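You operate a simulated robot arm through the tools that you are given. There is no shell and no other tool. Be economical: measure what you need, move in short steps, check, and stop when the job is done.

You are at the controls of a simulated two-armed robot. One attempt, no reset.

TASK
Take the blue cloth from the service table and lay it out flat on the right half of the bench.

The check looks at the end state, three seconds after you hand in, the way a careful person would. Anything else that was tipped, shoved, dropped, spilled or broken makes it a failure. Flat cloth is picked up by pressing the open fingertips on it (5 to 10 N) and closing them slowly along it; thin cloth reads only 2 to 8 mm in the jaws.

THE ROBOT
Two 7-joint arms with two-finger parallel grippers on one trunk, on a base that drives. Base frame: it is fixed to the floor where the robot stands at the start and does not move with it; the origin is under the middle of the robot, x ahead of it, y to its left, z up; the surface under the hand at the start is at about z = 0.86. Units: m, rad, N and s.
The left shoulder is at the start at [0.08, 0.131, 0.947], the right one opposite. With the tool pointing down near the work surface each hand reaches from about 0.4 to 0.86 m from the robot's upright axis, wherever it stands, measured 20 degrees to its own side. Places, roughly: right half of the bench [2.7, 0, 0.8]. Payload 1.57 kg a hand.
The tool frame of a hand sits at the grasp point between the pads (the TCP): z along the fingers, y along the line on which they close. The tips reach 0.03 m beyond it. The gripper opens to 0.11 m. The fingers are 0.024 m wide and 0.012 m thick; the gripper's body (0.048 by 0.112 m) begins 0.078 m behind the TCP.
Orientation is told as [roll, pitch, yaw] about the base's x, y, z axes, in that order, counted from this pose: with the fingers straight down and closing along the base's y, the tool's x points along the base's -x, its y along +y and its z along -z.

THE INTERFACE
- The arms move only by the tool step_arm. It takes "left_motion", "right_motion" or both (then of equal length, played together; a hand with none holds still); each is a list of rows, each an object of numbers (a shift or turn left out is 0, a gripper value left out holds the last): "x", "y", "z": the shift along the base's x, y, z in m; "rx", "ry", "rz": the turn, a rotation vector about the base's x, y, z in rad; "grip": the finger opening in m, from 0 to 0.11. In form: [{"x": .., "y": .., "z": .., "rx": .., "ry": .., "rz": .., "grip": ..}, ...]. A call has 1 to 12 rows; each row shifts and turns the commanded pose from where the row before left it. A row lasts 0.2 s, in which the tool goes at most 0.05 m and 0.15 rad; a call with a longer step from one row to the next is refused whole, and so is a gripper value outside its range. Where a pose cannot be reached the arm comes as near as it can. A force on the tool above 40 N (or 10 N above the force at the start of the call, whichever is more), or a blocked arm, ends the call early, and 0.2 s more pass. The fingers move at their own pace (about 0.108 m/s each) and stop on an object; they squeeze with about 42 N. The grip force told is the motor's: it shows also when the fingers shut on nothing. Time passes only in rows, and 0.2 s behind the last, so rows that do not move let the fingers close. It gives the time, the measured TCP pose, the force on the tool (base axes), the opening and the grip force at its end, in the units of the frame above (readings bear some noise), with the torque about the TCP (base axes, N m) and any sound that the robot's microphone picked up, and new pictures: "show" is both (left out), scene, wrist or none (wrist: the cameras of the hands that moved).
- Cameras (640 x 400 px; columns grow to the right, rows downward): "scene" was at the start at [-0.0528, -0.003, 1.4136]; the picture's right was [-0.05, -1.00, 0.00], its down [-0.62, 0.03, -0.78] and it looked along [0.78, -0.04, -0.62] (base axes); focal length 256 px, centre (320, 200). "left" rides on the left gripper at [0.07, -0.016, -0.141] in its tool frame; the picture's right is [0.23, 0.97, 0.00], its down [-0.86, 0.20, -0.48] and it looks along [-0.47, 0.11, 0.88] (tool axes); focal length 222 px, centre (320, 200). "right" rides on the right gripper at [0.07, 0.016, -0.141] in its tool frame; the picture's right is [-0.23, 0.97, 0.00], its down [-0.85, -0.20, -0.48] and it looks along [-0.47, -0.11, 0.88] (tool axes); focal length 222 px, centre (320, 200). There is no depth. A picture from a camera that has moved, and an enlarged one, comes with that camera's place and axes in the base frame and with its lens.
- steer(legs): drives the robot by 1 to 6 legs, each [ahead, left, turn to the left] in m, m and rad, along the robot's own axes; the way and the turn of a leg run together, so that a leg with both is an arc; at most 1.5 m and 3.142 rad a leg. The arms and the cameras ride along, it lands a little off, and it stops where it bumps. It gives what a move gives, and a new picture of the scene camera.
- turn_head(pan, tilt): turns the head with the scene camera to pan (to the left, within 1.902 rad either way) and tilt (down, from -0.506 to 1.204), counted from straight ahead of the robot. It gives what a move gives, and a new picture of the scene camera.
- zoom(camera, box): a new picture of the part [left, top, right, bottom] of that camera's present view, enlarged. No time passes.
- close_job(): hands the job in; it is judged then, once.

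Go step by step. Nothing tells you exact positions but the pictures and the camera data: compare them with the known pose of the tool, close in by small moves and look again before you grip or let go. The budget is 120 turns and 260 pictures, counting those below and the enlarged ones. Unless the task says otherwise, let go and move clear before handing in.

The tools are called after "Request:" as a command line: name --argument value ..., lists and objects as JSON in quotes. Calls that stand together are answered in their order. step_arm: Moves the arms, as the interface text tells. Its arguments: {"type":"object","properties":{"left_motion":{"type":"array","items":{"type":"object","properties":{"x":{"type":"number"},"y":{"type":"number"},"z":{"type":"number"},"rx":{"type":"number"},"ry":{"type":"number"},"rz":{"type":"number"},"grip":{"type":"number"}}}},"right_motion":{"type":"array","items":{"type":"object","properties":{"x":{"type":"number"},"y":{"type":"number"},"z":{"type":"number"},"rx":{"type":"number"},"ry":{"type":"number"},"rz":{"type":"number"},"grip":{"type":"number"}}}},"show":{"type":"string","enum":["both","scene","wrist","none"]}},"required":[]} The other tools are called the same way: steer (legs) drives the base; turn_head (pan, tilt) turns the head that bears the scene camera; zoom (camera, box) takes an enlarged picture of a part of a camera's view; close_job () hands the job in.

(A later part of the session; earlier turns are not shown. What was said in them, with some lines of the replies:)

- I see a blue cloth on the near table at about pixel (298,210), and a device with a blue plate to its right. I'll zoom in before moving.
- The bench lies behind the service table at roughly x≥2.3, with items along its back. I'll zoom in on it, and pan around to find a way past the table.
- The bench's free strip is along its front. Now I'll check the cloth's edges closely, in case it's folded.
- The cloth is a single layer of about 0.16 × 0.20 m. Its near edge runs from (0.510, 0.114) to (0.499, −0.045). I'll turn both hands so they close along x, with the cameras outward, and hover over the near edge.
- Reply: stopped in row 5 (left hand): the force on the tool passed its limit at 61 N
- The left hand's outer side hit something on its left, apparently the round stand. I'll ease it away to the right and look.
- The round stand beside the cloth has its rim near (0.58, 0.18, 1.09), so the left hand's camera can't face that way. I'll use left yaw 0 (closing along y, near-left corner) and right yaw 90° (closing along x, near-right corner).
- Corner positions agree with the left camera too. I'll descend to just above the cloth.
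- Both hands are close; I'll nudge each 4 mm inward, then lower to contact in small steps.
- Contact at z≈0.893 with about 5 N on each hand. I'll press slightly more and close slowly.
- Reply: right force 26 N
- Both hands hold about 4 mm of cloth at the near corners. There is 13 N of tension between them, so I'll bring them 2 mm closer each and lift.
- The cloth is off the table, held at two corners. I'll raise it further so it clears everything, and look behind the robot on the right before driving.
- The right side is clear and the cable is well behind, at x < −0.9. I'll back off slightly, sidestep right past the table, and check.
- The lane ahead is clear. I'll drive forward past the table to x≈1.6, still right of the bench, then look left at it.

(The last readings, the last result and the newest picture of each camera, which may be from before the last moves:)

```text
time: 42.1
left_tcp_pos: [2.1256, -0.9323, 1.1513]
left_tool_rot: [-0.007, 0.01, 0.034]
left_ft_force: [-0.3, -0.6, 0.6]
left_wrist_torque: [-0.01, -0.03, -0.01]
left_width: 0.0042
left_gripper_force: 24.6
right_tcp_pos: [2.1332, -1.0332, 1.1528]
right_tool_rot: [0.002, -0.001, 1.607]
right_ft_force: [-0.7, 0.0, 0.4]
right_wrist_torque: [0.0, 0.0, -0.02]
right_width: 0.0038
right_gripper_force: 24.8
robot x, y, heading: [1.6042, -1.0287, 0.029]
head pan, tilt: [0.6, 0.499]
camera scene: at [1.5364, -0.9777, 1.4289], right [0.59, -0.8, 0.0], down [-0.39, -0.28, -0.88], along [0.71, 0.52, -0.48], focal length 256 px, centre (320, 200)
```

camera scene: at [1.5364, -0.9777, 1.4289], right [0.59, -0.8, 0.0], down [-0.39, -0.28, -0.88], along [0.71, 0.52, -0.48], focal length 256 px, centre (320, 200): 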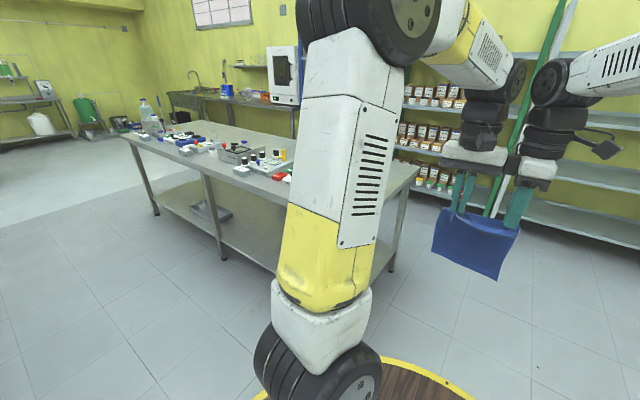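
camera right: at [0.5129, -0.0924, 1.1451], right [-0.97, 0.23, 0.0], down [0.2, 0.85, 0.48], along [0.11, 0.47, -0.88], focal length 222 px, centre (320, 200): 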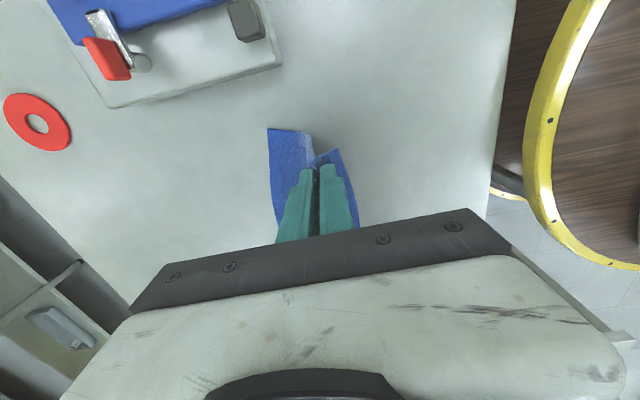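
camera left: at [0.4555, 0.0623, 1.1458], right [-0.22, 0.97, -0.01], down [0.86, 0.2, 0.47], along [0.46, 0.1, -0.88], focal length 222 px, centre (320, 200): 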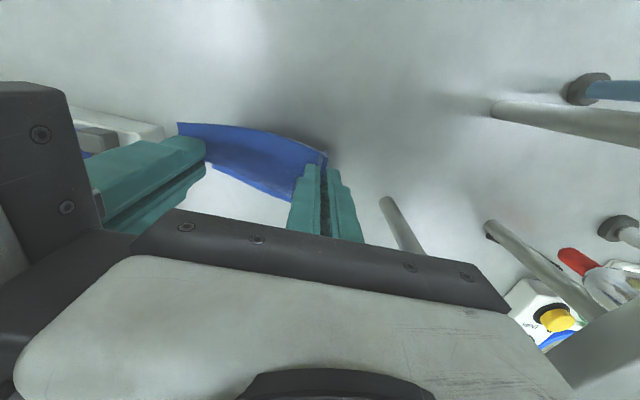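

The bench actually runs much further left, so its right half spans about y −0.6 to 0.7. I'll strafe left in front of it and look at what is free.

Request:
steer --legs '[[0, 0, -0.03], [0, 0.65, 0]]'

Request:
turn_head --pan 0.3 --tilt 0.5

Request:
turn_head --pan 0 --tilt 0.5

```text
time: 46.1
left_tcp_pos: [2.1235, -0.3123, 1.1526]
left_tool_rot: [-0.007, 0.009, 0.006]
left_ft_force: [0.0, -0.5, 0.4]
left_wrist_torque: [-0.02, -0.03, -0.03]
left_width: 0.0039
left_gripper_force: 25.2
right_tcp_pos: [2.1286, -0.4132, 1.1525]
right_tool_rot: [0.0, -0.001, 1.577]
right_ft_force: [0.4, -0.4, 0.4]
right_wrist_torque: [0.03, 0.0, -0.01]
right_width: 0.0039
right_gripper_force: 24.4
robot x, y, heading: [1.5964, -0.3969, 0.004]
head pan, tilt: [0.6, 0.499]
camera scene: at [1.5336, -0.3409, 1.4289], right [0.57, -0.82, 0.0], down [-0.39, -0.27, -0.88], along [0.72, 0.5, -0.48], focal length 256 px, centre (320, 200)
```

scene: 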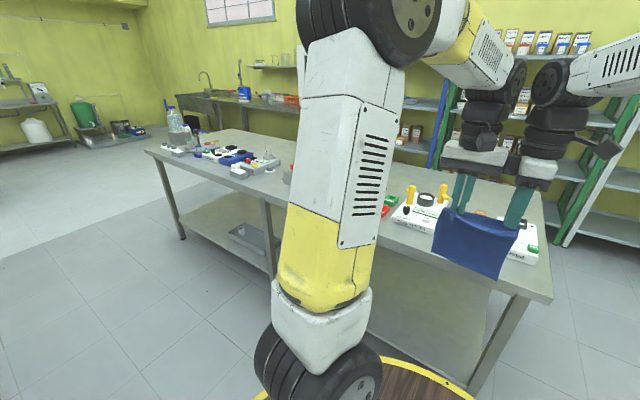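

```text
time: 46.9
left_tcp_pos: [2.1223, -0.3121, 1.1525]
left_tool_rot: [-0.006, 0.008, 0.006]
left_ft_force: [1.1, -0.3, -0.4]
left_wrist_torque: [0.03, 0.03, -0.02]
left_width: 0.0038
left_gripper_force: 24.9
right_tcp_pos: [2.1281, -0.4138, 1.1526]
right_tool_rot: [-0.002, 0.0, 1.577]
right_ft_force: [0.0, 0.5, -0.1]
right_wrist_torque: [0.03, 0.02, 0.03]
right_width: 0.0039
right_gripper_force: 25.0
robot x, y, heading: [1.5999, -0.3936, 0.012]
head pan, tilt: [0.3, 0.499]
camera scene: at [1.5456, -0.3652, 1.4289], right [0.3, -0.95, 0.0], down [-0.46, -0.15, -0.88], along [0.84, 0.27, -0.48], focal length 256 px, centre (320, 200)
```

scene: 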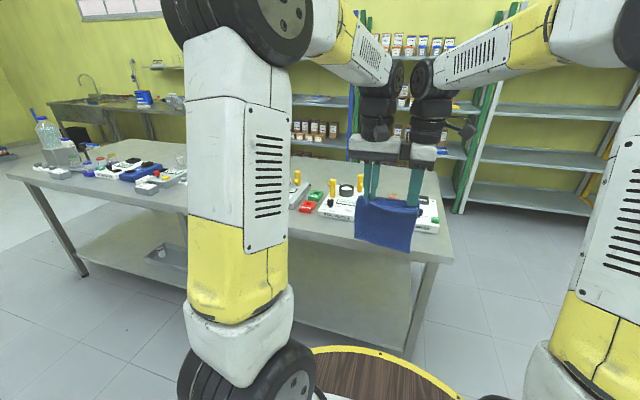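

```text
time: 47.7
left_tcp_pos: [2.1225, -0.3127, 1.1528]
left_tool_rot: [-0.008, 0.008, 0.004]
left_ft_force: [0.3, 0.3, 0.5]
left_wrist_torque: [0.01, -0.01, -0.02]
left_width: 0.004
left_gripper_force: 24.3
right_tcp_pos: [2.1286, -0.4121, 1.1536]
right_tool_rot: [0.0, 0.0, 1.577]
right_ft_force: [0.7, 0.6, -0.2]
right_wrist_torque: [0.03, -0.02, 0.01]
right_width: 0.004
right_gripper_force: 24.2
robot x, y, heading: [1.5971, -0.3935, 0.008]
head pan, tilt: [0.0, 0.499]
camera scene: at [1.5499, -0.3921, 1.4289], right [0.01, -1.0, 0.0], down [-0.48, 0.0, -0.88], along [0.88, 0.01, -0.48], focal length 256 px, centre (320, 200)
```

scene: 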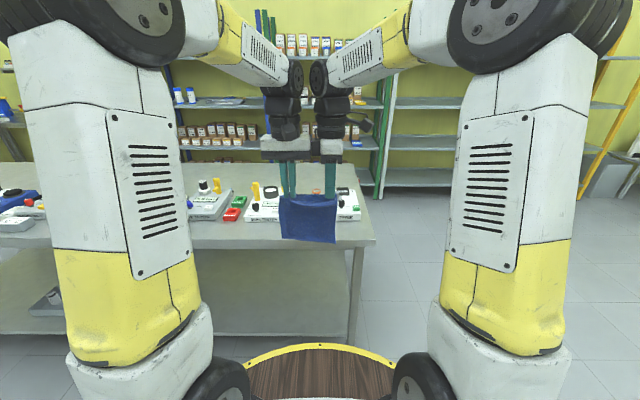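

Request:
steer --legs '[[0, 0.4, 0]]'

Request:
turn_head --pan 0.0 --tilt 0.35

Request:
turn_head --pan -0.45 --tilt 0.5

Request:
turn_head --pan 0.8 --tilt 0.5

```text
time: 50.2
left_tcp_pos: [2.1199, 0.0888, 1.1517]
left_tool_rot: [-0.008, 0.009, 0.008]
left_ft_force: [-0.4, -0.6, 0.4]
left_wrist_torque: [0.0, 0.02, -0.02]
left_width: 0.0042
left_gripper_force: 24.9
right_tcp_pos: [2.126, -0.0118, 1.1522]
right_tool_rot: [-0.001, -0.003, 1.58]
right_ft_force: [0.0, 0.1, -0.5]
right_wrist_torque: [-0.01, 0.02, 0.0]
right_width: 0.0039
right_gripper_force: 24.6
robot x, y, heading: [1.5939, 0.0086, 0.008]
head pan, tilt: [0.0, 0.499]
camera scene: at [1.5466, 0.0087, 1.4289], right [0.01, -1.0, 0.0], down [-0.48, 0.0, -0.88], along [0.88, 0.01, -0.48], focal length 256 px, centre (320, 200)
```

scene: 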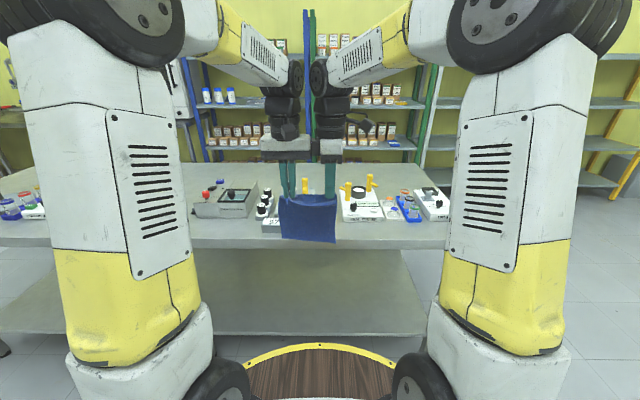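

```text
time: 50.9
left_tcp_pos: [2.1195, 0.0893, 1.1529]
left_tool_rot: [-0.006, 0.009, 0.007]
left_ft_force: [-0.9, 0.4, -0.3]
left_wrist_torque: [0.02, 0.02, -0.01]
left_width: 0.0043
left_gripper_force: 25.0
right_tcp_pos: [2.124, -0.0117, 1.1532]
right_tool_rot: [0.001, -0.001, 1.58]
right_ft_force: [-0.1, -0.7, 0.4]
right_wrist_torque: [-0.07, 0.0, 0.0]
right_width: 0.0042
right_gripper_force: 24.4
robot x, y, heading: [1.5954, 0.0124, 0.01]
head pan, tilt: [0.0, 0.351]
camera scene: at [1.5487, 0.0088, 1.4426], right [0.01, -1.0, 0.0], down [-0.34, 0.0, -0.94], along [0.94, 0.01, -0.34], focal length 256 px, centre (320, 200)
```

scene: 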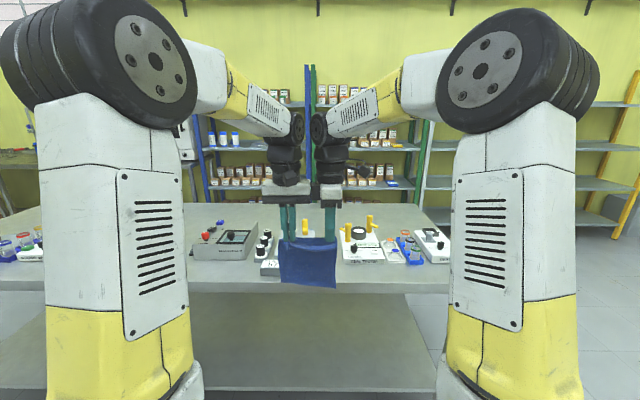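

```text
time: 51.8
left_tcp_pos: [2.1207, 0.089, 1.152]
left_tool_rot: [-0.008, 0.008, 0.008]
left_ft_force: [0.9, -0.5, 0.0]
left_wrist_torque: [-0.02, 0.0, 0.03]
left_width: 0.0042
left_gripper_force: 24.6
right_tcp_pos: [2.1259, -0.0108, 1.1522]
right_tool_rot: [0.0, 0.0, 1.581]
right_ft_force: [0.4, 1.0, -0.8]
right_wrist_torque: [0.0, 0.02, 0.01]
right_width: 0.0037
right_gripper_force: 25.1
robot x, y, heading: [1.5942, 0.0096, 0.009]
head pan, tilt: [-0.45, 0.499]
camera scene: at [1.5379, -0.0309, 1.429], right [-0.43, -0.9, 0.0], down [-0.43, 0.2, -0.88], along [0.79, -0.37, -0.48], focal length 256 px, centre (320, 200)
```

scene: 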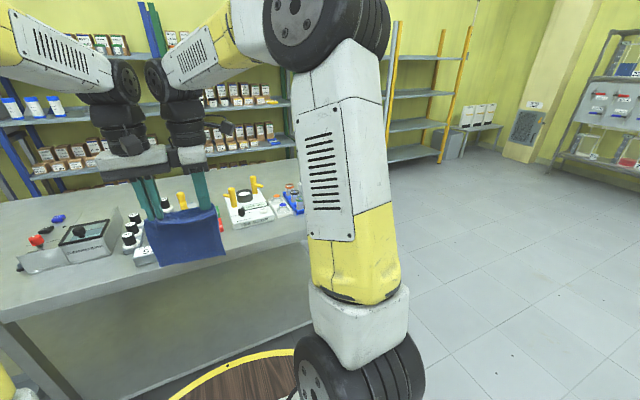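

```text
time: 53.2
left_tcp_pos: [2.1201, 0.0899, 1.1527]
left_tool_rot: [-0.008, 0.009, 0.007]
left_ft_force: [0.4, 0.0, -0.1]
left_wrist_torque: [0.03, -0.01, 0.01]
left_width: 0.0038
left_gripper_force: 24.5
right_tcp_pos: [2.1257, -0.0112, 1.1532]
right_tool_rot: [0.001, -0.001, 1.579]
right_ft_force: [0.7, 0.5, -0.6]
right_wrist_torque: [-0.02, 0.0, 0.03]
right_width: 0.0038
right_gripper_force: 25.2
robot x, y, heading: [1.594, 0.0064, 0.011]
head pan, tilt: [0.799, 0.499]
camera scene: at [1.5185, 0.0737, 1.4289], right [0.72, -0.69, 0.0], down [-0.33, -0.35, -0.88], along [0.61, 0.63, -0.48], focal length 256 px, centre (320, 200)
```

scene: 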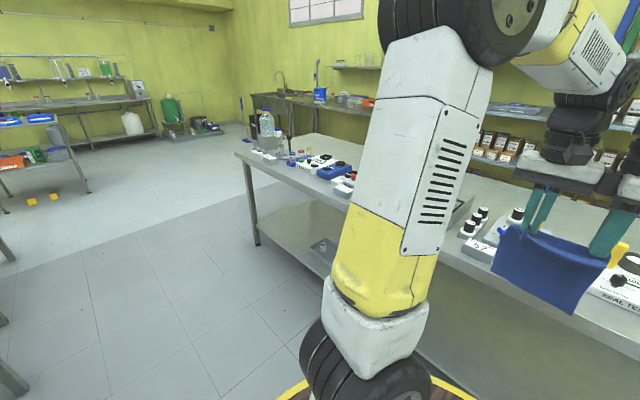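

The bench spans y≈−0.6 to 1.8, so its right half is y < 0.6, with instruments leaving only a front strip free. I need a precise measure of that strip.

Request:
turn_head --pan 0.0 --tilt 0.5

Request:
zoom --camera "scene" --box '[180, 160, 320, 270]'

Request:
zoom --camera "scene" --box '[320, 160, 460, 270]'

Request:
step_arm --left_motion '[{}]' --right_motion '[{}]' --show "wrist"

```text
time: 54.3
left_tcp_pos: [2.1195, 0.0888, 1.1534]
left_tool_rot: [-0.006, 0.009, 0.008]
left_ft_force: [0.4, 0.3, 0.9]
left_wrist_torque: [0.03, -0.02, 0.02]
left_width: 0.0039
left_gripper_force: 24.3
right_tcp_pos: [2.1259, -0.012, 1.1534]
right_tool_rot: [-0.001, 0.001, 1.58]
right_ft_force: [-0.2, 0.8, -0.2]
right_wrist_torque: [0.03, 0.01, 0.0]
right_width: 0.004
right_gripper_force: 24.8
robot x, y, heading: [1.5932, 0.0089, 0.012]
head pan, tilt: [0.0, 0.499]
camera scene: at [1.5466, 0.0088, 1.4289], right [0.01, -1.0, 0.0], down [-0.48, 0.0, -0.88], along [0.88, 0.01, -0.48], focal length 256 px, centre (320, 200)
```

scene: 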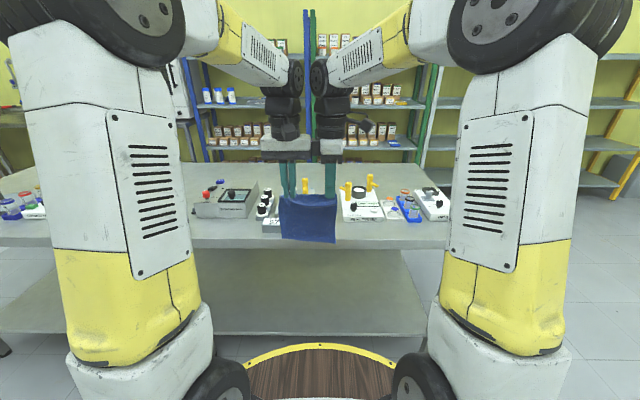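

```text
3.64 times, centred on (250, 215) of scene
camera zoom: at [1.5466, 0.0088, 1.4289], right [0.01, -1.0, 0.0], down [-0.48, 0.0, -0.88], along [0.88, 0.01, -0.48], focal length 932 px, centre (574, 146)
```

zoom: 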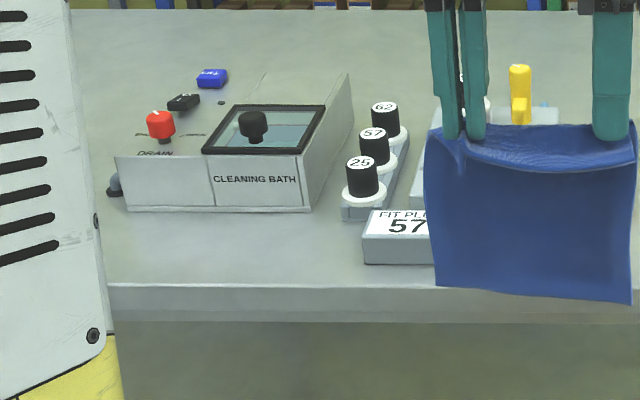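

```text
3.64 times, centred on (390, 215) of scene
camera zoom: at [1.5466, 0.0088, 1.4289], right [0.01, -1.0, 0.0], down [-0.48, 0.0, -0.88], along [0.88, 0.01, -0.48], focal length 932 px, centre (66, 146)
```

zoom: 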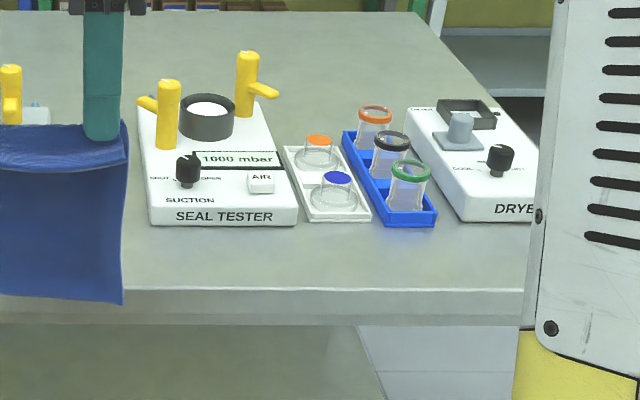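

```text
time: 54.7
left_tcp_pos: [2.1198, 0.0909, 1.1517]
left_tool_rot: [-0.008, 0.008, 0.006]
left_ft_force: [0.3, 0.3, 0.1]
left_wrist_torque: [-0.01, -0.02, 0.01]
left_width: 0.0041
left_gripper_force: 24.7
right_tcp_pos: [2.1251, -0.0118, 1.1529]
right_tool_rot: [0.0, 0.001, 1.579]
right_ft_force: [-1.1, -0.1, -0.3]
right_wrist_torque: [0.0, -0.01, 0.0]
right_width: 0.0039
right_gripper_force: 24.9
robot x, y, heading: [1.5945, 0.0059, 0.005]
head pan, tilt: [0.0, 0.499]
camera right: at [2.1107, -0.0803, 1.295], right [-0.98, 0.22, 0.0], down [0.19, 0.86, 0.48], along [0.1, 0.47, -0.88], focal length 222 px, centre (320, 200)
camera left: at [2.051, 0.0737, 1.2955], right [-0.23, 0.97, -0.01], down [0.86, 0.21, 0.47], along [0.46, 0.11, -0.88], focal length 222 px, centre (320, 200)
```

right: 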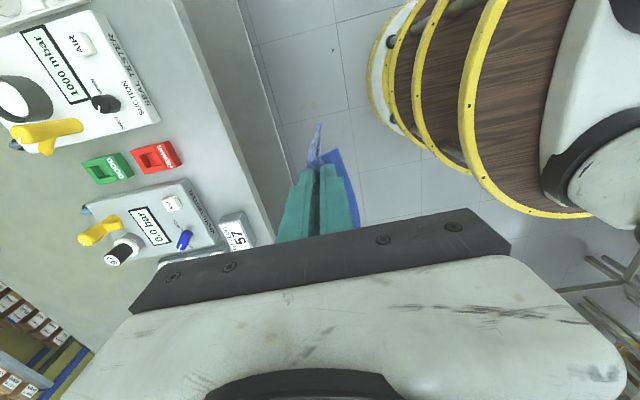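
left: 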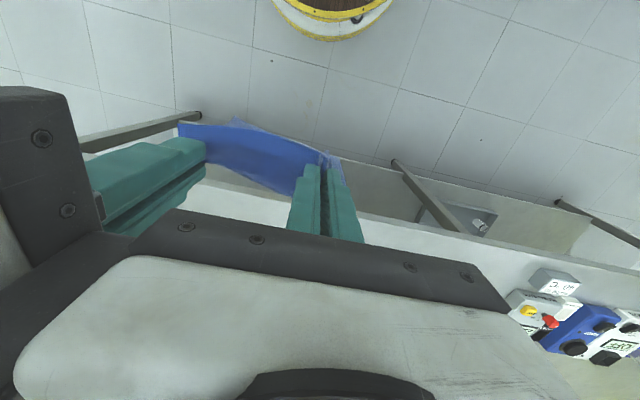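

The front strip is only about 0.13–0.16 m deep and has small items in it. The area behind the instruments (x≈2.8–3.24) is empty. I'll go round to the bench's right end and work facing +y: back out right, turn left 90°, then sidestep to line up.

Request:
steer --legs '[[0, -1.4, 0], [0, 0, 1.56]]'

```text
time: 65.7
left_tcp_pos: [1.4989, -0.8792, 1.1526]
left_tool_rot: [-0.007, 0.01, 1.598]
left_ft_force: [-0.3, -0.3, -0.1]
left_wrist_torque: [0.0, -0.02, -0.09]
left_width: 0.0037
left_gripper_force: 24.8
right_tcp_pos: [1.6018, -0.8723, 1.1524]
right_tool_rot: [-0.001, -0.001, -3.113]
right_ft_force: [-0.6, -0.1, 0.1]
right_wrist_torque: [0.0, 0.01, -0.04]
right_width: 0.0038
right_gripper_force: 24.4
robot x, y, heading: [1.5892, -1.4034, 1.597]
head pan, tilt: [0.0, 0.499]
camera scene: at [1.5943, -1.4505, 1.4289], right [1.0, 0.03, 0.0], down [0.01, -0.48, -0.88], along [-0.02, 0.88, -0.48], focal length 256 px, centre (320, 200)
```

scene: 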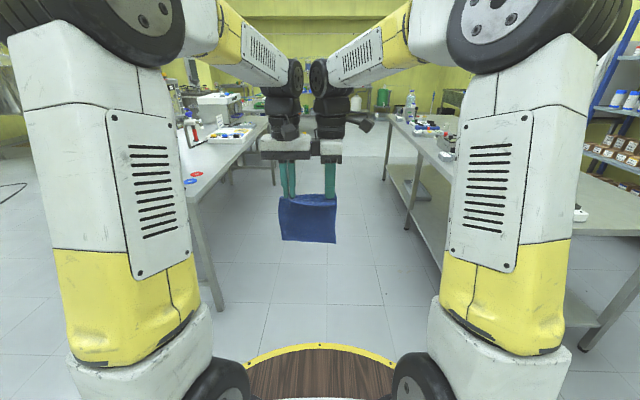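

Request:
steer --legs '[[0, 0, -0.026], [0, -1.4, 0]]'

Request:
zoom --camera "scene" --box '[180, 120, 460, 300]'

Request:
turn_head --pan 0.3 --tilt 0.6

Request:
turn_head --pan -0.5 --tilt 0.5

```text
time: 73.1
left_tcp_pos: [2.9335, -0.8685, 1.1521]
left_tool_rot: [-0.007, 0.01, 1.577]
left_ft_force: [0.0, -0.4, -0.4]
left_wrist_torque: [-0.03, -0.02, -0.07]
left_width: 0.0037
left_gripper_force: 24.7
right_tcp_pos: [3.0354, -0.8635, 1.1525]
right_tool_rot: [0.001, 0.0, -3.132]
right_ft_force: [0.4, 1.0, 0.3]
right_wrist_torque: [0.0, -0.02, -0.05]
right_width: 0.0041
right_gripper_force: 24.7
robot x, y, heading: [3.0145, -1.3928, 1.581]
head pan, tilt: [0.0, 0.499]
camera scene: at [3.0167, -1.4418, 1.4289], right [1.0, 0.01, 0.0], down [0.0, -0.48, -0.88], along [-0.01, 0.88, -0.48], focal length 256 px, centre (320, 200)
```

scene: 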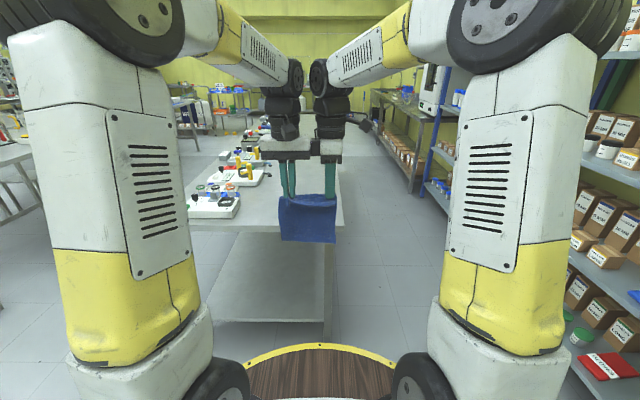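

```text
2.22 times, centred on (320, 210) of scene
camera zoom: at [3.0167, -1.4418, 1.4289], right [1.0, 0.01, 0.0], down [0.0, -0.48, -0.88], along [-0.01, 0.88, -0.48], focal length 570 px, centre (320, 178)
```

zoom: 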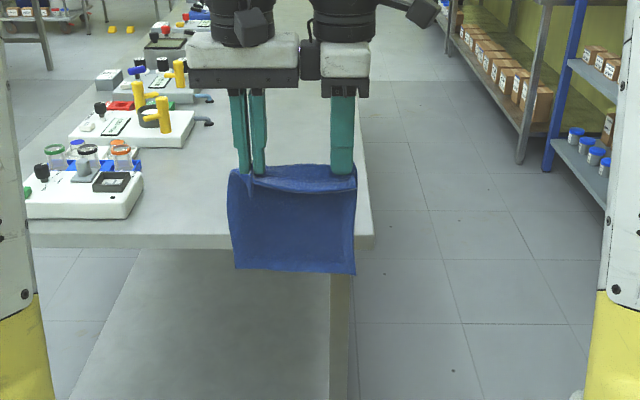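

```text
time: 73.9
left_tcp_pos: [2.9338, -0.8688, 1.1529]
left_tool_rot: [-0.006, 0.008, 1.578]
left_ft_force: [0.6, -0.3, 0.1]
left_wrist_torque: [0.01, -0.02, -0.08]
left_width: 0.0037
left_gripper_force: 24.5
right_tcp_pos: [3.0351, -0.8634, 1.1535]
right_tool_rot: [0.001, -0.001, -3.131]
right_ft_force: [0.5, 0.0, 0.0]
right_wrist_torque: [0.0, -0.01, -0.1]
right_width: 0.0037
right_gripper_force: 24.8
robot x, y, heading: [3.013, -1.3954, 1.58]
head pan, tilt: [0.3, 0.6]
camera scene: at [2.9907, -1.4486, 1.4199], right [0.95, 0.3, 0.0], down [0.17, -0.54, -0.83], along [-0.25, 0.79, -0.56], focal length 256 px, centre (320, 200)
```

scene: 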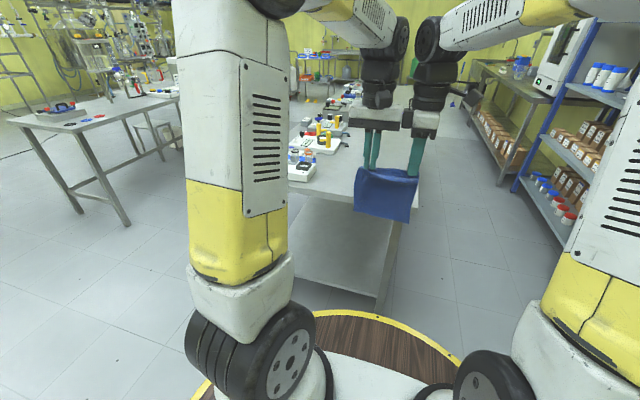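

```text
time: 75.0
left_tcp_pos: [2.9341, -0.8683, 1.1529]
left_tool_rot: [-0.006, 0.009, 1.576]
left_ft_force: [-0.6, 0.3, -0.2]
left_wrist_torque: [0.0, -0.01, -0.08]
left_width: 0.0037
left_gripper_force: 24.9
right_tcp_pos: [3.0355, -0.8636, 1.1529]
right_tool_rot: [-0.001, 0.0, -3.132]
right_ft_force: [-0.6, -0.6, -0.5]
right_wrist_torque: [-0.01, -0.02, -0.09]
right_width: 0.0039
right_gripper_force: 24.0
robot x, y, heading: [3.0151, -1.3945, 1.585]
head pan, tilt: [-0.499, 0.499]
camera scene: at [3.0604, -1.4524, 1.4289], right [0.88, -0.47, 0.0], down [-0.22, -0.42, -0.88], along [0.41, 0.78, -0.48], focal length 256 px, centre (320, 200)
```

scene: 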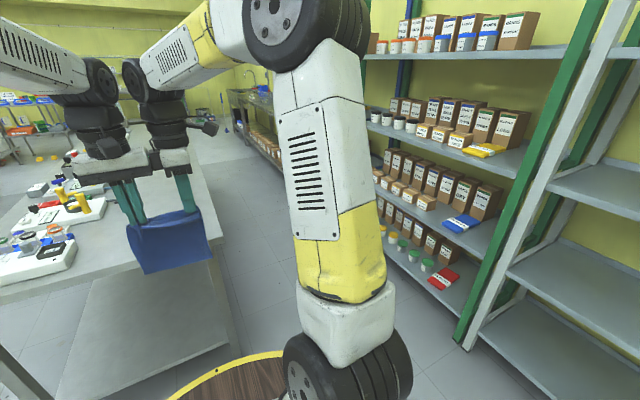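

The rear corner puts the bench top at z≈0.85, its rear edge at x≈3.10 and its right end at y≈−0.60. The clear area behind the instruments is x≈2.74–3.10. I'll centre the hands at x≈2.93 and approach the bench end.

Request:
turn_head --pan 0.0 --tilt 0.7

Request:
steer --legs '[[0, 0.055, -0.012], [0.34, 0, 0]]'

Request:
zoom --camera "scene" --box '[200, 60, 440, 210]'

```text
time: 76.0
left_tcp_pos: [2.9337, -0.8689, 1.1527]
left_tool_rot: [-0.008, 0.008, 1.578]
left_ft_force: [0.5, -0.7, -0.6]
left_wrist_torque: [0.02, -0.04, -0.1]
left_width: 0.0038
left_gripper_force: 24.7
right_tcp_pos: [3.035, -0.8625, 1.152]
right_tool_rot: [0.001, -0.001, -3.131]
right_ft_force: [0.9, 0.0, -0.4]
right_wrist_torque: [0.0, -0.03, -0.06]
right_width: 0.0037
right_gripper_force: 25.0
robot x, y, heading: [3.0155, -1.3911, 1.58]
head pan, tilt: [0.0, 0.7]
camera scene: at [3.0169, -1.4478, 1.4112], right [1.0, 0.01, 0.0], down [0.01, -0.64, -0.77], along [-0.01, 0.77, -0.64], focal length 256 px, centre (320, 200)
```

scene: 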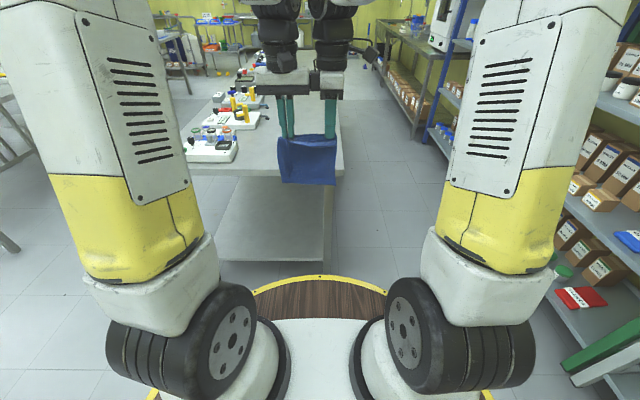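

```text
time: 78.7
left_tcp_pos: [2.884, -0.5287, 1.1509]
left_tool_rot: [-0.008, 0.008, 1.565]
left_ft_force: [0.6, 0.2, 0.2]
left_wrist_torque: [-0.02, -0.05, -0.02]
left_width: 0.0038
left_gripper_force: 24.1
right_tcp_pos: [2.9869, -0.5252, 1.1528]
right_tool_rot: [0.0, 0.0, 3.142]
right_ft_force: [0.0, -0.5, 0.1]
right_wrist_torque: [0.0, 0.05, -0.07]
right_width: 0.0038
right_gripper_force: 24.7
robot x, y, heading: [2.958, -1.052, 1.573]
head pan, tilt: [0.0, 0.7]
camera scene: at [2.9612, -1.1089, 1.4112], right [1.0, 0.0, 0.0], down [0.0, -0.64, -0.76], along [0.0, 0.76, -0.64], focal length 256 px, centre (320, 200)
```

scene: 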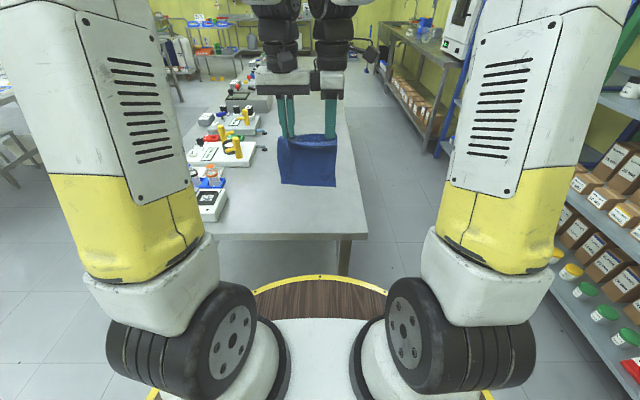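

```text
2.67 times, centred on (320, 135) of scene
camera zoom: at [2.9612, -1.1089, 1.4112], right [1.0, 0.0, 0.0], down [0.0, -0.64, -0.76], along [0.0, 0.76, -0.64], focal length 684 px, centre (320, 373)
```

zoom: 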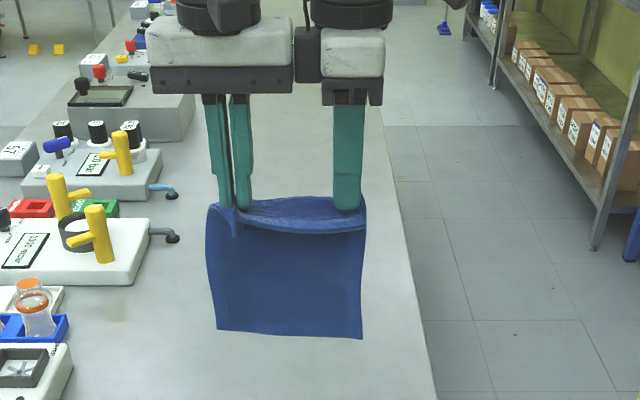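

The cloth hangs freely over the clear rear area. I'll extend the hands forward to y≈−0.30 and lower until the free edge is just above the bench.

Request:
step_arm --left_motion '[{"y": 0.03}, {"y": 0.038}, {"y": 0.038}, {"y": 0.04}, {"y": 0.04, "z": -0.02}, {"y": 0.04, "z": -0.02}, {"z": -0.02}, {"z": -0.02}, {}, {}]' --right_motion '[{"y": 0.03}, {"y": 0.038}, {"y": 0.038}, {"y": 0.04}, {"y": 0.04, "z": -0.02}, {"y": 0.04, "z": -0.02}, {"z": -0.02}, {"z": -0.02}, {}, {}]'

Request:
zoom --camera "scene" --box '[200, 60, 440, 210]'

```text
time: 80.9
left_tcp_pos: [2.8847, -0.3025, 1.073]
left_tool_rot: [-0.005, 0.009, 1.567]
left_ft_force: [-5.7, 3.7, -0.4]
left_wrist_torque: [-0.31, -0.42, 0.18]
left_width: 0.0036
left_gripper_force: 25.2
right_tcp_pos: [2.9844, -0.2997, 1.0717]
right_tool_rot: [0.0, 0.002, 3.138]
right_ft_force: [4.4, -3.6, 0.4]
right_wrist_torque: [0.26, 0.53, 0.06]
right_width: 0.0042
right_gripper_force: 25.3
robot x, y, heading: [2.9575, -1.057, 1.571]
head pan, tilt: [0.0, 0.7]
camera scene: at [2.9612, -1.1087, 1.4112], right [1.0, 0.0, 0.0], down [0.0, -0.64, -0.76], along [0.0, 0.76, -0.64], focal length 256 px, centre (320, 200)
camera right: at [3.056, -0.3135, 1.215], right [-0.23, -0.97, 0.0], down [-0.85, 0.2, 0.48], along [-0.47, 0.11, -0.88], focal length 222 px, centre (320, 200)
camera left: at [2.8993, -0.371, 1.216], right [-0.97, -0.22, 0.0], down [-0.2, 0.86, 0.47], along [-0.1, 0.46, -0.88], focal length 222 px, centre (320, 200)
```

scene: 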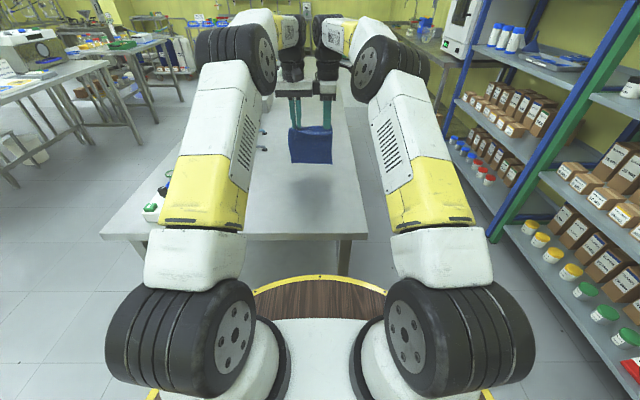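
right: 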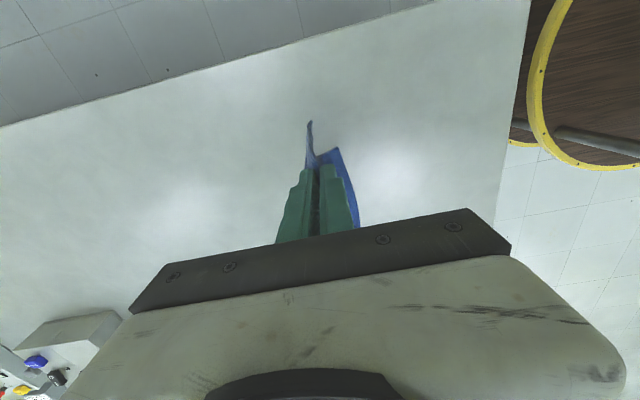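
left: 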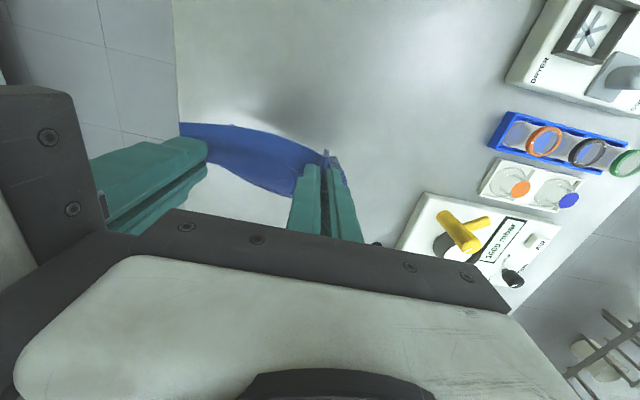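

```text
2.67 times, centred on (320, 135) of scene
camera zoom: at [2.9612, -1.1087, 1.4112], right [1.0, 0.0, 0.0], down [0.0, -0.64, -0.76], along [0.0, 0.76, -0.64], focal length 684 px, centre (320, 373)
```

zoom: 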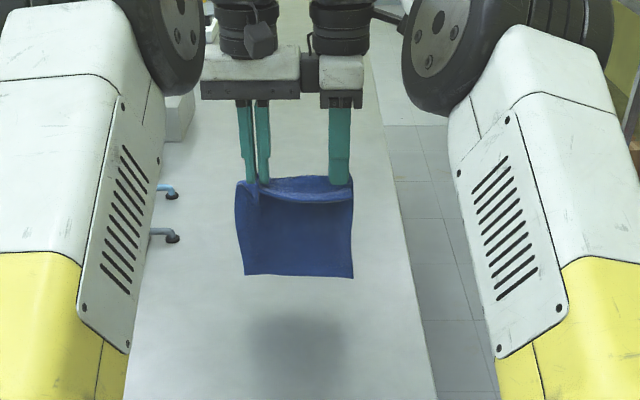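

There's a slight push of about 5 N between the hands, so they are probably just touching; I'll spread them 3 mm each. The free edge is at z≈0.90, so I'll lower until it touches, then lay it by moving back and down.

Request:
step_arm --left_motion '[{"x": -0.003, "z": -0.01}, {"z": -0.015}, {"z": -0.015}, {"z": -0.012}, {}]' --right_motion '[{"x": 0.003, "z": -0.01}, {"z": -0.015}, {"z": -0.015}, {"z": -0.012}, {}]' --show "none"

Request:
zoom --camera "scene" --box '[240, 60, 400, 210]'

```text
time: 82.1
left_tcp_pos: [2.8824, -0.3019, 1.0206]
left_tool_rot: [-0.006, 0.01, 1.566]
left_ft_force: [4.0, 0.1, -0.2]
left_wrist_torque: [-0.03, -0.15, -0.04]
left_width: 0.0037
left_gripper_force: 24.6
right_tcp_pos: [2.9884, -0.2985, 1.0213]
right_tool_rot: [0.0, -0.003, 3.138]
right_ft_force: [-4.3, -0.6, -0.1]
right_wrist_torque: [0.03, 0.12, -0.07]
right_width: 0.0038
right_gripper_force: 24.8
robot x, y, heading: [2.962, -1.0537, 1.569]
head pan, tilt: [0.0, 0.7]
```

```text
2.67 times, centred on (320, 135) of scene
camera zoom: at [2.9612, -1.1087, 1.4112], right [1.0, 0.0, 0.0], down [0.0, -0.64, -0.76], along [0.0, 0.76, -0.64], focal length 684 px, centre (320, 373)
```

zoom: 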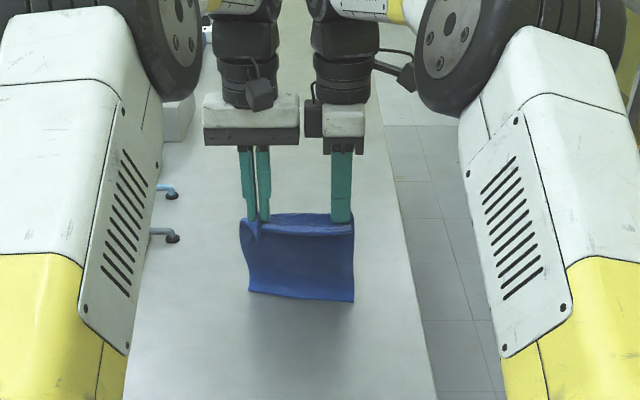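

The top edge is now lightly taut and the free edge is about 1 cm above the bench. Laying it down: back and down along an arc.

Request:
step_arm --left_motion '[{"z": -0.015}, {"z": -0.008, "y": -0.008}, {"y": -0.016, "z": -0.01}, {"y": -0.016, "z": -0.01}, {"y": -0.016, "z": -0.012}, {"y": -0.016, "z": -0.012}, {"y": -0.016, "z": -0.012}, {"y": -0.015, "z": -0.012}, {"y": -0.013, "z": -0.012}, {"y": -0.01, "z": -0.01}, {"y": -0.007, "z": -0.006}, {}]' --right_motion '[{"z": -0.015}, {"z": -0.008, "y": -0.008}, {"y": -0.016, "z": -0.01}, {"y": -0.016, "z": -0.01}, {"y": -0.016, "z": -0.012}, {"y": -0.016, "z": -0.012}, {"y": -0.016, "z": -0.012}, {"y": -0.015, "z": -0.012}, {"y": -0.013, "z": -0.012}, {"y": -0.01, "z": -0.01}, {"y": -0.007, "z": -0.006}, {}]'

Request:
zoom --camera "scene" --box '[240, 60, 400, 210]'

```text
time: 84.7
left_tcp_pos: [2.8831, -0.4378, 0.9004]
left_tool_rot: [-0.006, 0.006, 1.565]
left_ft_force: [7.0, 0.2, 1.1]
left_wrist_torque: [0.01, -0.21, -0.11]
left_width: 0.0039
left_gripper_force: 24.6
right_tcp_pos: [2.9887, -0.4331, 0.9026]
right_tool_rot: [0.001, -0.002, 3.139]
right_ft_force: [-5.6, 0.9, -0.8]
right_wrist_torque: [0.04, 0.21, -0.04]
right_width: 0.0039
right_gripper_force: 24.4
robot x, y, heading: [2.9586, -1.0551, 1.571]
head pan, tilt: [0.0, 0.7]
camera scene: at [2.9612, -1.1087, 1.4112], right [1.0, 0.0, 0.0], down [0.0, -0.64, -0.76], along [0.0, 0.76, -0.64], focal length 256 px, centre (320, 200)
camera right: at [3.0603, -0.4476, 1.045], right [-0.23, -0.97, 0.0], down [-0.85, 0.2, 0.48], along [-0.47, 0.11, -0.88], focal length 222 px, centre (320, 200)
camera left: at [2.8965, -0.5061, 1.0443], right [-0.97, -0.22, -0.01], down [-0.2, 0.86, 0.47], along [-0.1, 0.46, -0.88], focal length 222 px, centre (320, 200)
```

scene: 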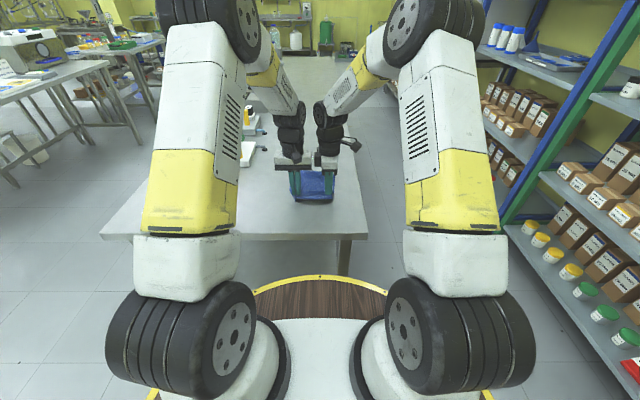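
right: 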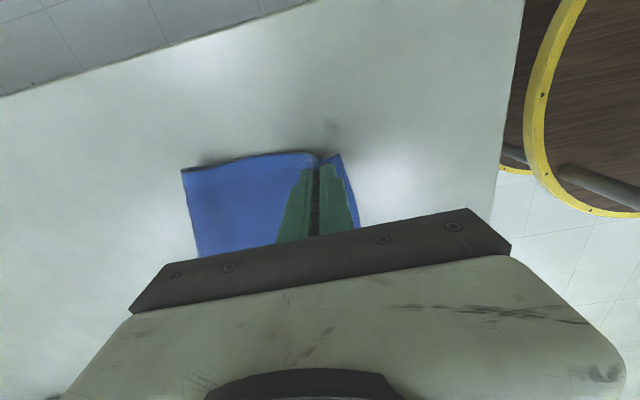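
left: 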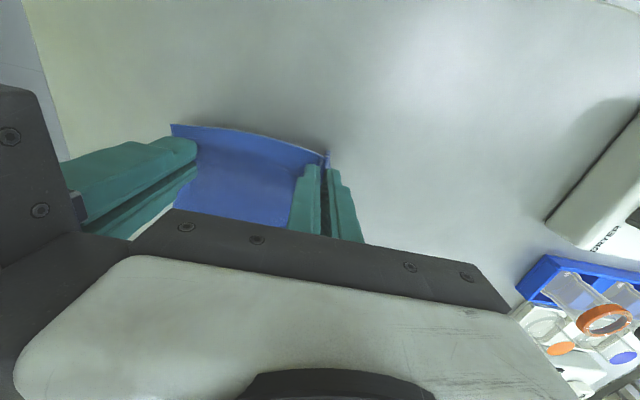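

```text
2.67 times, centred on (320, 135) of scene
camera zoom: at [2.9612, -1.1087, 1.4112], right [1.0, 0.0, 0.0], down [0.0, -0.64, -0.76], along [0.0, 0.76, -0.64], focal length 684 px, centre (320, 373)
```

zoom: 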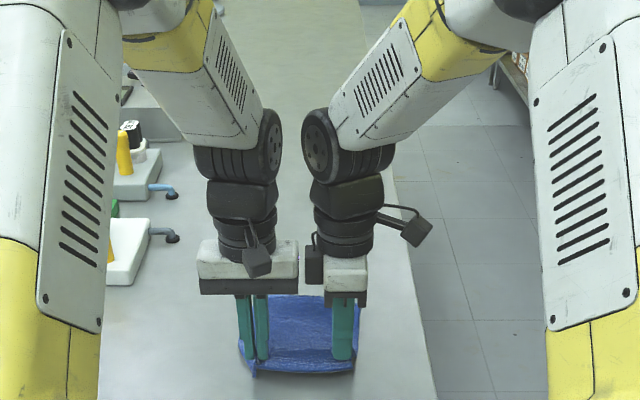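

The far part lies flat. Now I'll lower the held edge onto the bench while easing back a little to take up slack.

Request:
step_arm --left_motion '[{"z": -0.005, "y": -0.005}, {"z": -0.005, "y": -0.006}, {"z": -0.003, "y": -0.006}, {"z": -0.003, "y": -0.005}, {"z": -0.002}, {}]' --right_motion '[{"z": -0.005, "y": -0.005}, {"z": -0.005, "y": -0.006}, {"z": -0.003, "y": -0.006}, {"z": -0.003, "y": -0.005}, {"z": -0.002}, {}]' --show "wrist"

```text
time: 86.1
left_tcp_pos: [2.8823, -0.4585, 0.8837]
left_tool_rot: [-0.007, 0.008, 1.565]
left_ft_force: [6.2, -0.9, 6.0]
left_wrist_torque: [-0.05, -0.21, -0.1]
left_width: 0.0036
left_gripper_force: 24.6
right_tcp_pos: [2.989, -0.4542, 0.8848]
right_tool_rot: [-0.002, -0.001, 3.139]
right_ft_force: [-4.2, 0.2, 6.8]
right_wrist_torque: [0.07, 0.06, -0.04]
right_width: 0.0039
right_gripper_force: 24.4
robot x, y, heading: [2.961, -1.0595, 1.571]
head pan, tilt: [0.0, 0.7]
camera right: at [3.0595, -0.4691, 1.0267], right [-0.23, -0.97, 0.0], down [-0.85, 0.2, 0.48], along [-0.47, 0.11, -0.88], focal length 222 px, centre (320, 200)
camera left: at [2.8964, -0.5278, 1.0269], right [-0.97, -0.22, -0.01], down [-0.2, 0.86, 0.47], along [-0.1, 0.46, -0.88], focal length 222 px, centre (320, 200)
```

right: 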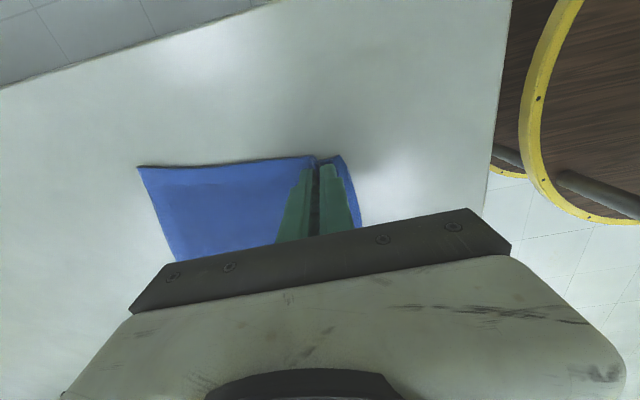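
left: 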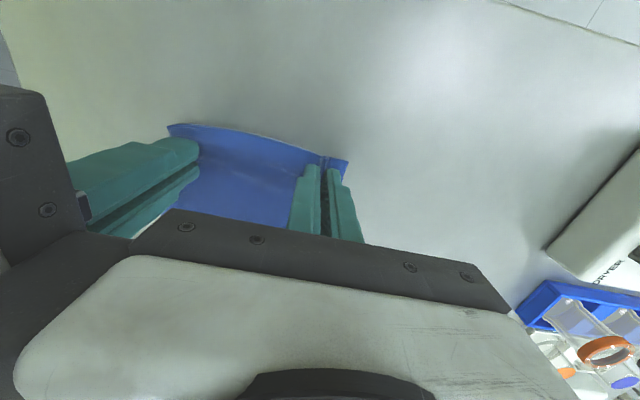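

Both hands are touching down at about 6 N, with the cloth as flat as when I gripped it. I'll open slowly while pressed so the fingers spread the ridges out, then lift.

Request:
step_arm --left_motion '[{"grip": 0.008}, {"grip": 0.013}, {"grip": 0.018}, {"grip": 0.024}, {"grip": 0.03}, {"grip": 0.034}, {}, {"z": 0.004}, {"z": 0.01}, {"z": 0.03}, {"z": 0.04}, {"z": 0.04}]' --right_motion '[{"grip": 0.008}, {"grip": 0.013}, {"grip": 0.018}, {"grip": 0.024}, {"grip": 0.03}, {"grip": 0.034}, {}, {"z": 0.004}, {"z": 0.01}, {"z": 0.03}, {"z": 0.04}, {"z": 0.04}]'

Request:
zoom --camera "scene" --box '[240, 110, 400, 240]'

```text
time: 88.7
left_tcp_pos: [2.8825, -0.4584, 1.0057]
left_tool_rot: [-0.007, 0.01, 1.564]
left_ft_force: [0.4, 0.7, -1.4]
left_wrist_torque: [-0.01, -0.04, -0.01]
left_width: 0.034
left_gripper_force: 0.0
right_tcp_pos: [2.9886, -0.4531, 1.0086]
right_tool_rot: [0.002, 0.001, 3.139]
right_ft_force: [-0.3, 0.5, -0.8]
right_wrist_torque: [0.01, 0.0, -0.01]
right_width: 0.0339
right_gripper_force: 0.2
robot x, y, heading: [2.9601, -1.0551, 1.571]
head pan, tilt: [0.0, 0.7]
camera scene: at [2.9612, -1.1083, 1.4112], right [1.0, 0.0, 0.0], down [0.0, -0.64, -0.76], along [0.0, 0.76, -0.64], focal length 256 px, centre (320, 200)
camera right: at [3.0593, -0.4673, 1.1522], right [-0.23, -0.97, 0.0], down [-0.85, 0.2, 0.48], along [-0.47, 0.11, -0.88], focal length 222 px, centre (320, 200)
camera left: at [2.8962, -0.5281, 1.1495], right [-0.97, -0.22, 0.0], down [-0.2, 0.86, 0.47], along [-0.1, 0.46, -0.88], focal length 222 px, centre (320, 200)
```

scene: 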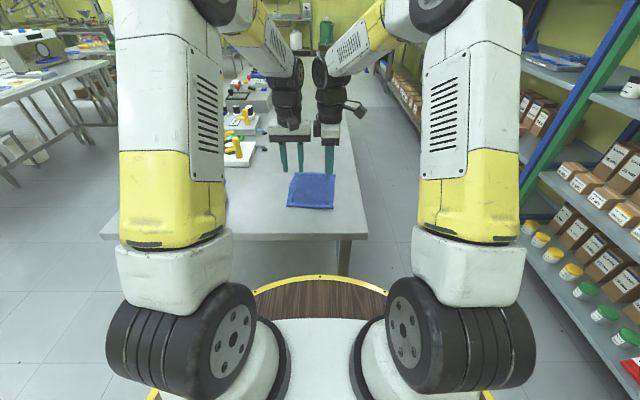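
right: 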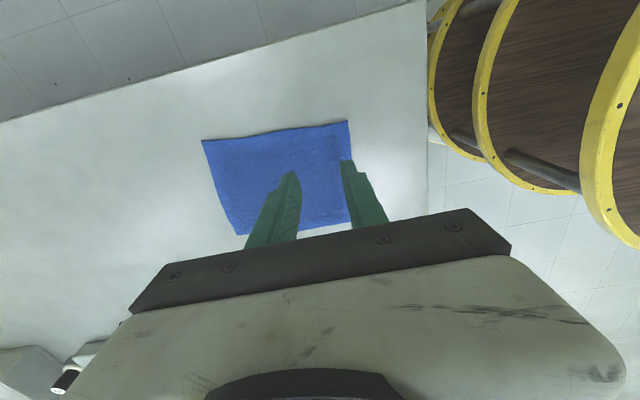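
left: 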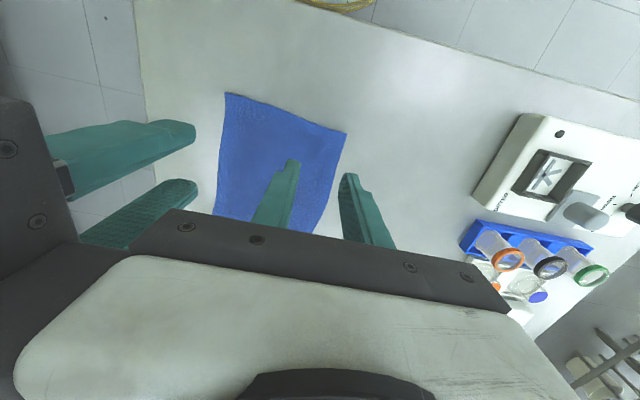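

```text
3.08 times, centred on (320, 175) of scene
camera zoom: at [2.9612, -1.1083, 1.4112], right [1.0, 0.0, 0.0], down [0.0, -0.64, -0.76], along [0.0, 0.76, -0.64], focal length 789 px, centre (320, 277)
```

zoom: 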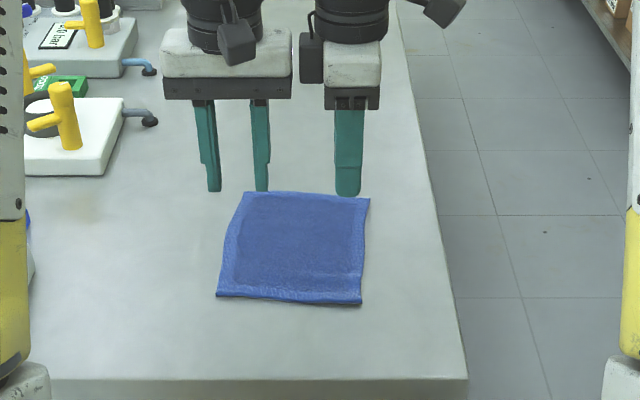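

The cloth lies flat on the right half, clear of everything. The stand's feet, compared across earlier pictures, also haven't moved. I'll raise the hands and back away.

Request:
step_arm --left_motion '[{"z": 0.04}, {"z": 0.04}, {"z": 0.04}, {}]' --right_motion '[{"z": 0.04}, {"z": 0.04}, {"z": 0.04}, {}]' --show "none"

Request:
steer --legs '[[-0.35, 0, 0]]'

Request:
zoom --camera "scene" --box '[190, 60, 430, 210]'

```text
time: 89.7
left_tcp_pos: [2.8824, -0.4583, 1.1281]
left_tool_rot: [-0.007, 0.008, 1.566]
left_ft_force: [0.6, 0.7, 1.1]
left_wrist_torque: [-0.03, 0.0, 0.03]
left_width: 0.0338
left_gripper_force: 0.1
right_tcp_pos: [2.9895, -0.4526, 1.1303]
right_tool_rot: [-0.001, -0.001, 3.142]
right_ft_force: [0.0, 0.6, -0.1]
right_wrist_torque: [-0.02, -0.01, -0.04]
right_width: 0.0342
right_gripper_force: 0.0
robot x, y, heading: [2.9611, -1.0547, 1.57]
head pan, tilt: [0.0, 0.7]
```

```text
time: 92.0
left_tcp_pos: [2.8806, -0.8075, 1.1267]
left_tool_rot: [-0.007, 0.007, 1.566]
left_ft_force: [-0.7, 0.1, 1.4]
left_wrist_torque: [0.0, 0.03, 0.0]
left_width: 0.0339
left_gripper_force: 0.0
right_tcp_pos: [2.9883, -0.802, 1.1295]
right_tool_rot: [-0.001, 0.0, 3.139]
right_ft_force: [-0.4, -0.9, 0.0]
right_wrist_torque: [0.01, -0.01, -0.02]
right_width: 0.0341
right_gripper_force: 0.0
robot x, y, heading: [2.9616, -1.406, 1.573]
head pan, tilt: [0.0, 0.7]
camera scene: at [2.9607, -1.4579, 1.4112], right [1.0, 0.0, 0.0], down [0.0, -0.64, -0.76], along [0.0, 0.76, -0.64], focal length 256 px, centre (320, 200)
```

scene: 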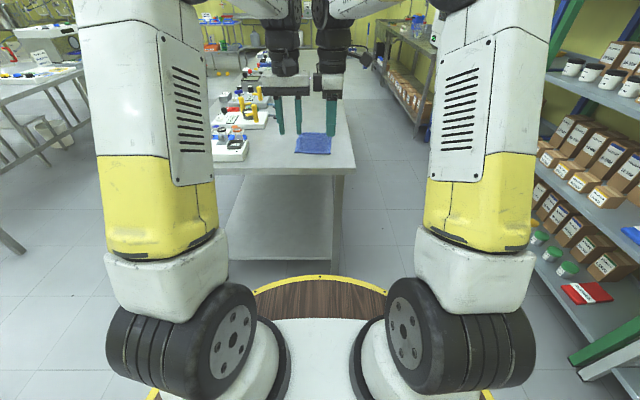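

```text
2.67 times, centred on (310, 135) of scene
camera zoom: at [2.9607, -1.4579, 1.4112], right [1.0, 0.0, 0.0], down [0.0, -0.64, -0.76], along [0.0, 0.76, -0.64], focal length 684 px, centre (347, 373)
```

zoom: 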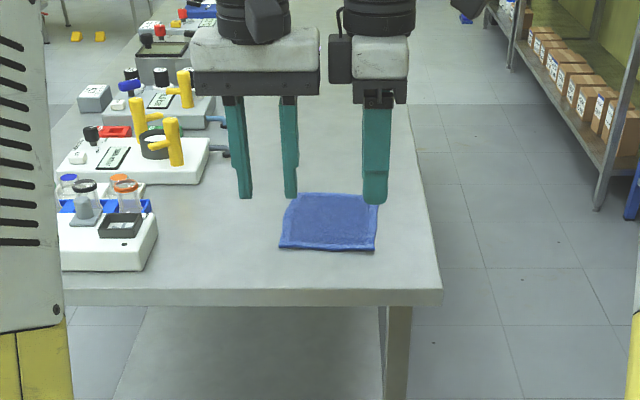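

The cloth is flat on the right half of the bench, the hands are clear of it, and the instruments are undisturbed. Handing in.

Request:
close_job

```text
The job is handed in.
```

The blue cloth is lying flat on the right half of the bench, in the clear area behind the instruments near the right end. I let go and backed away before handing in.

Early on, the left hand bumped the round stand on the service table (61 N). Its feet were in the same place in pictures from before and after.
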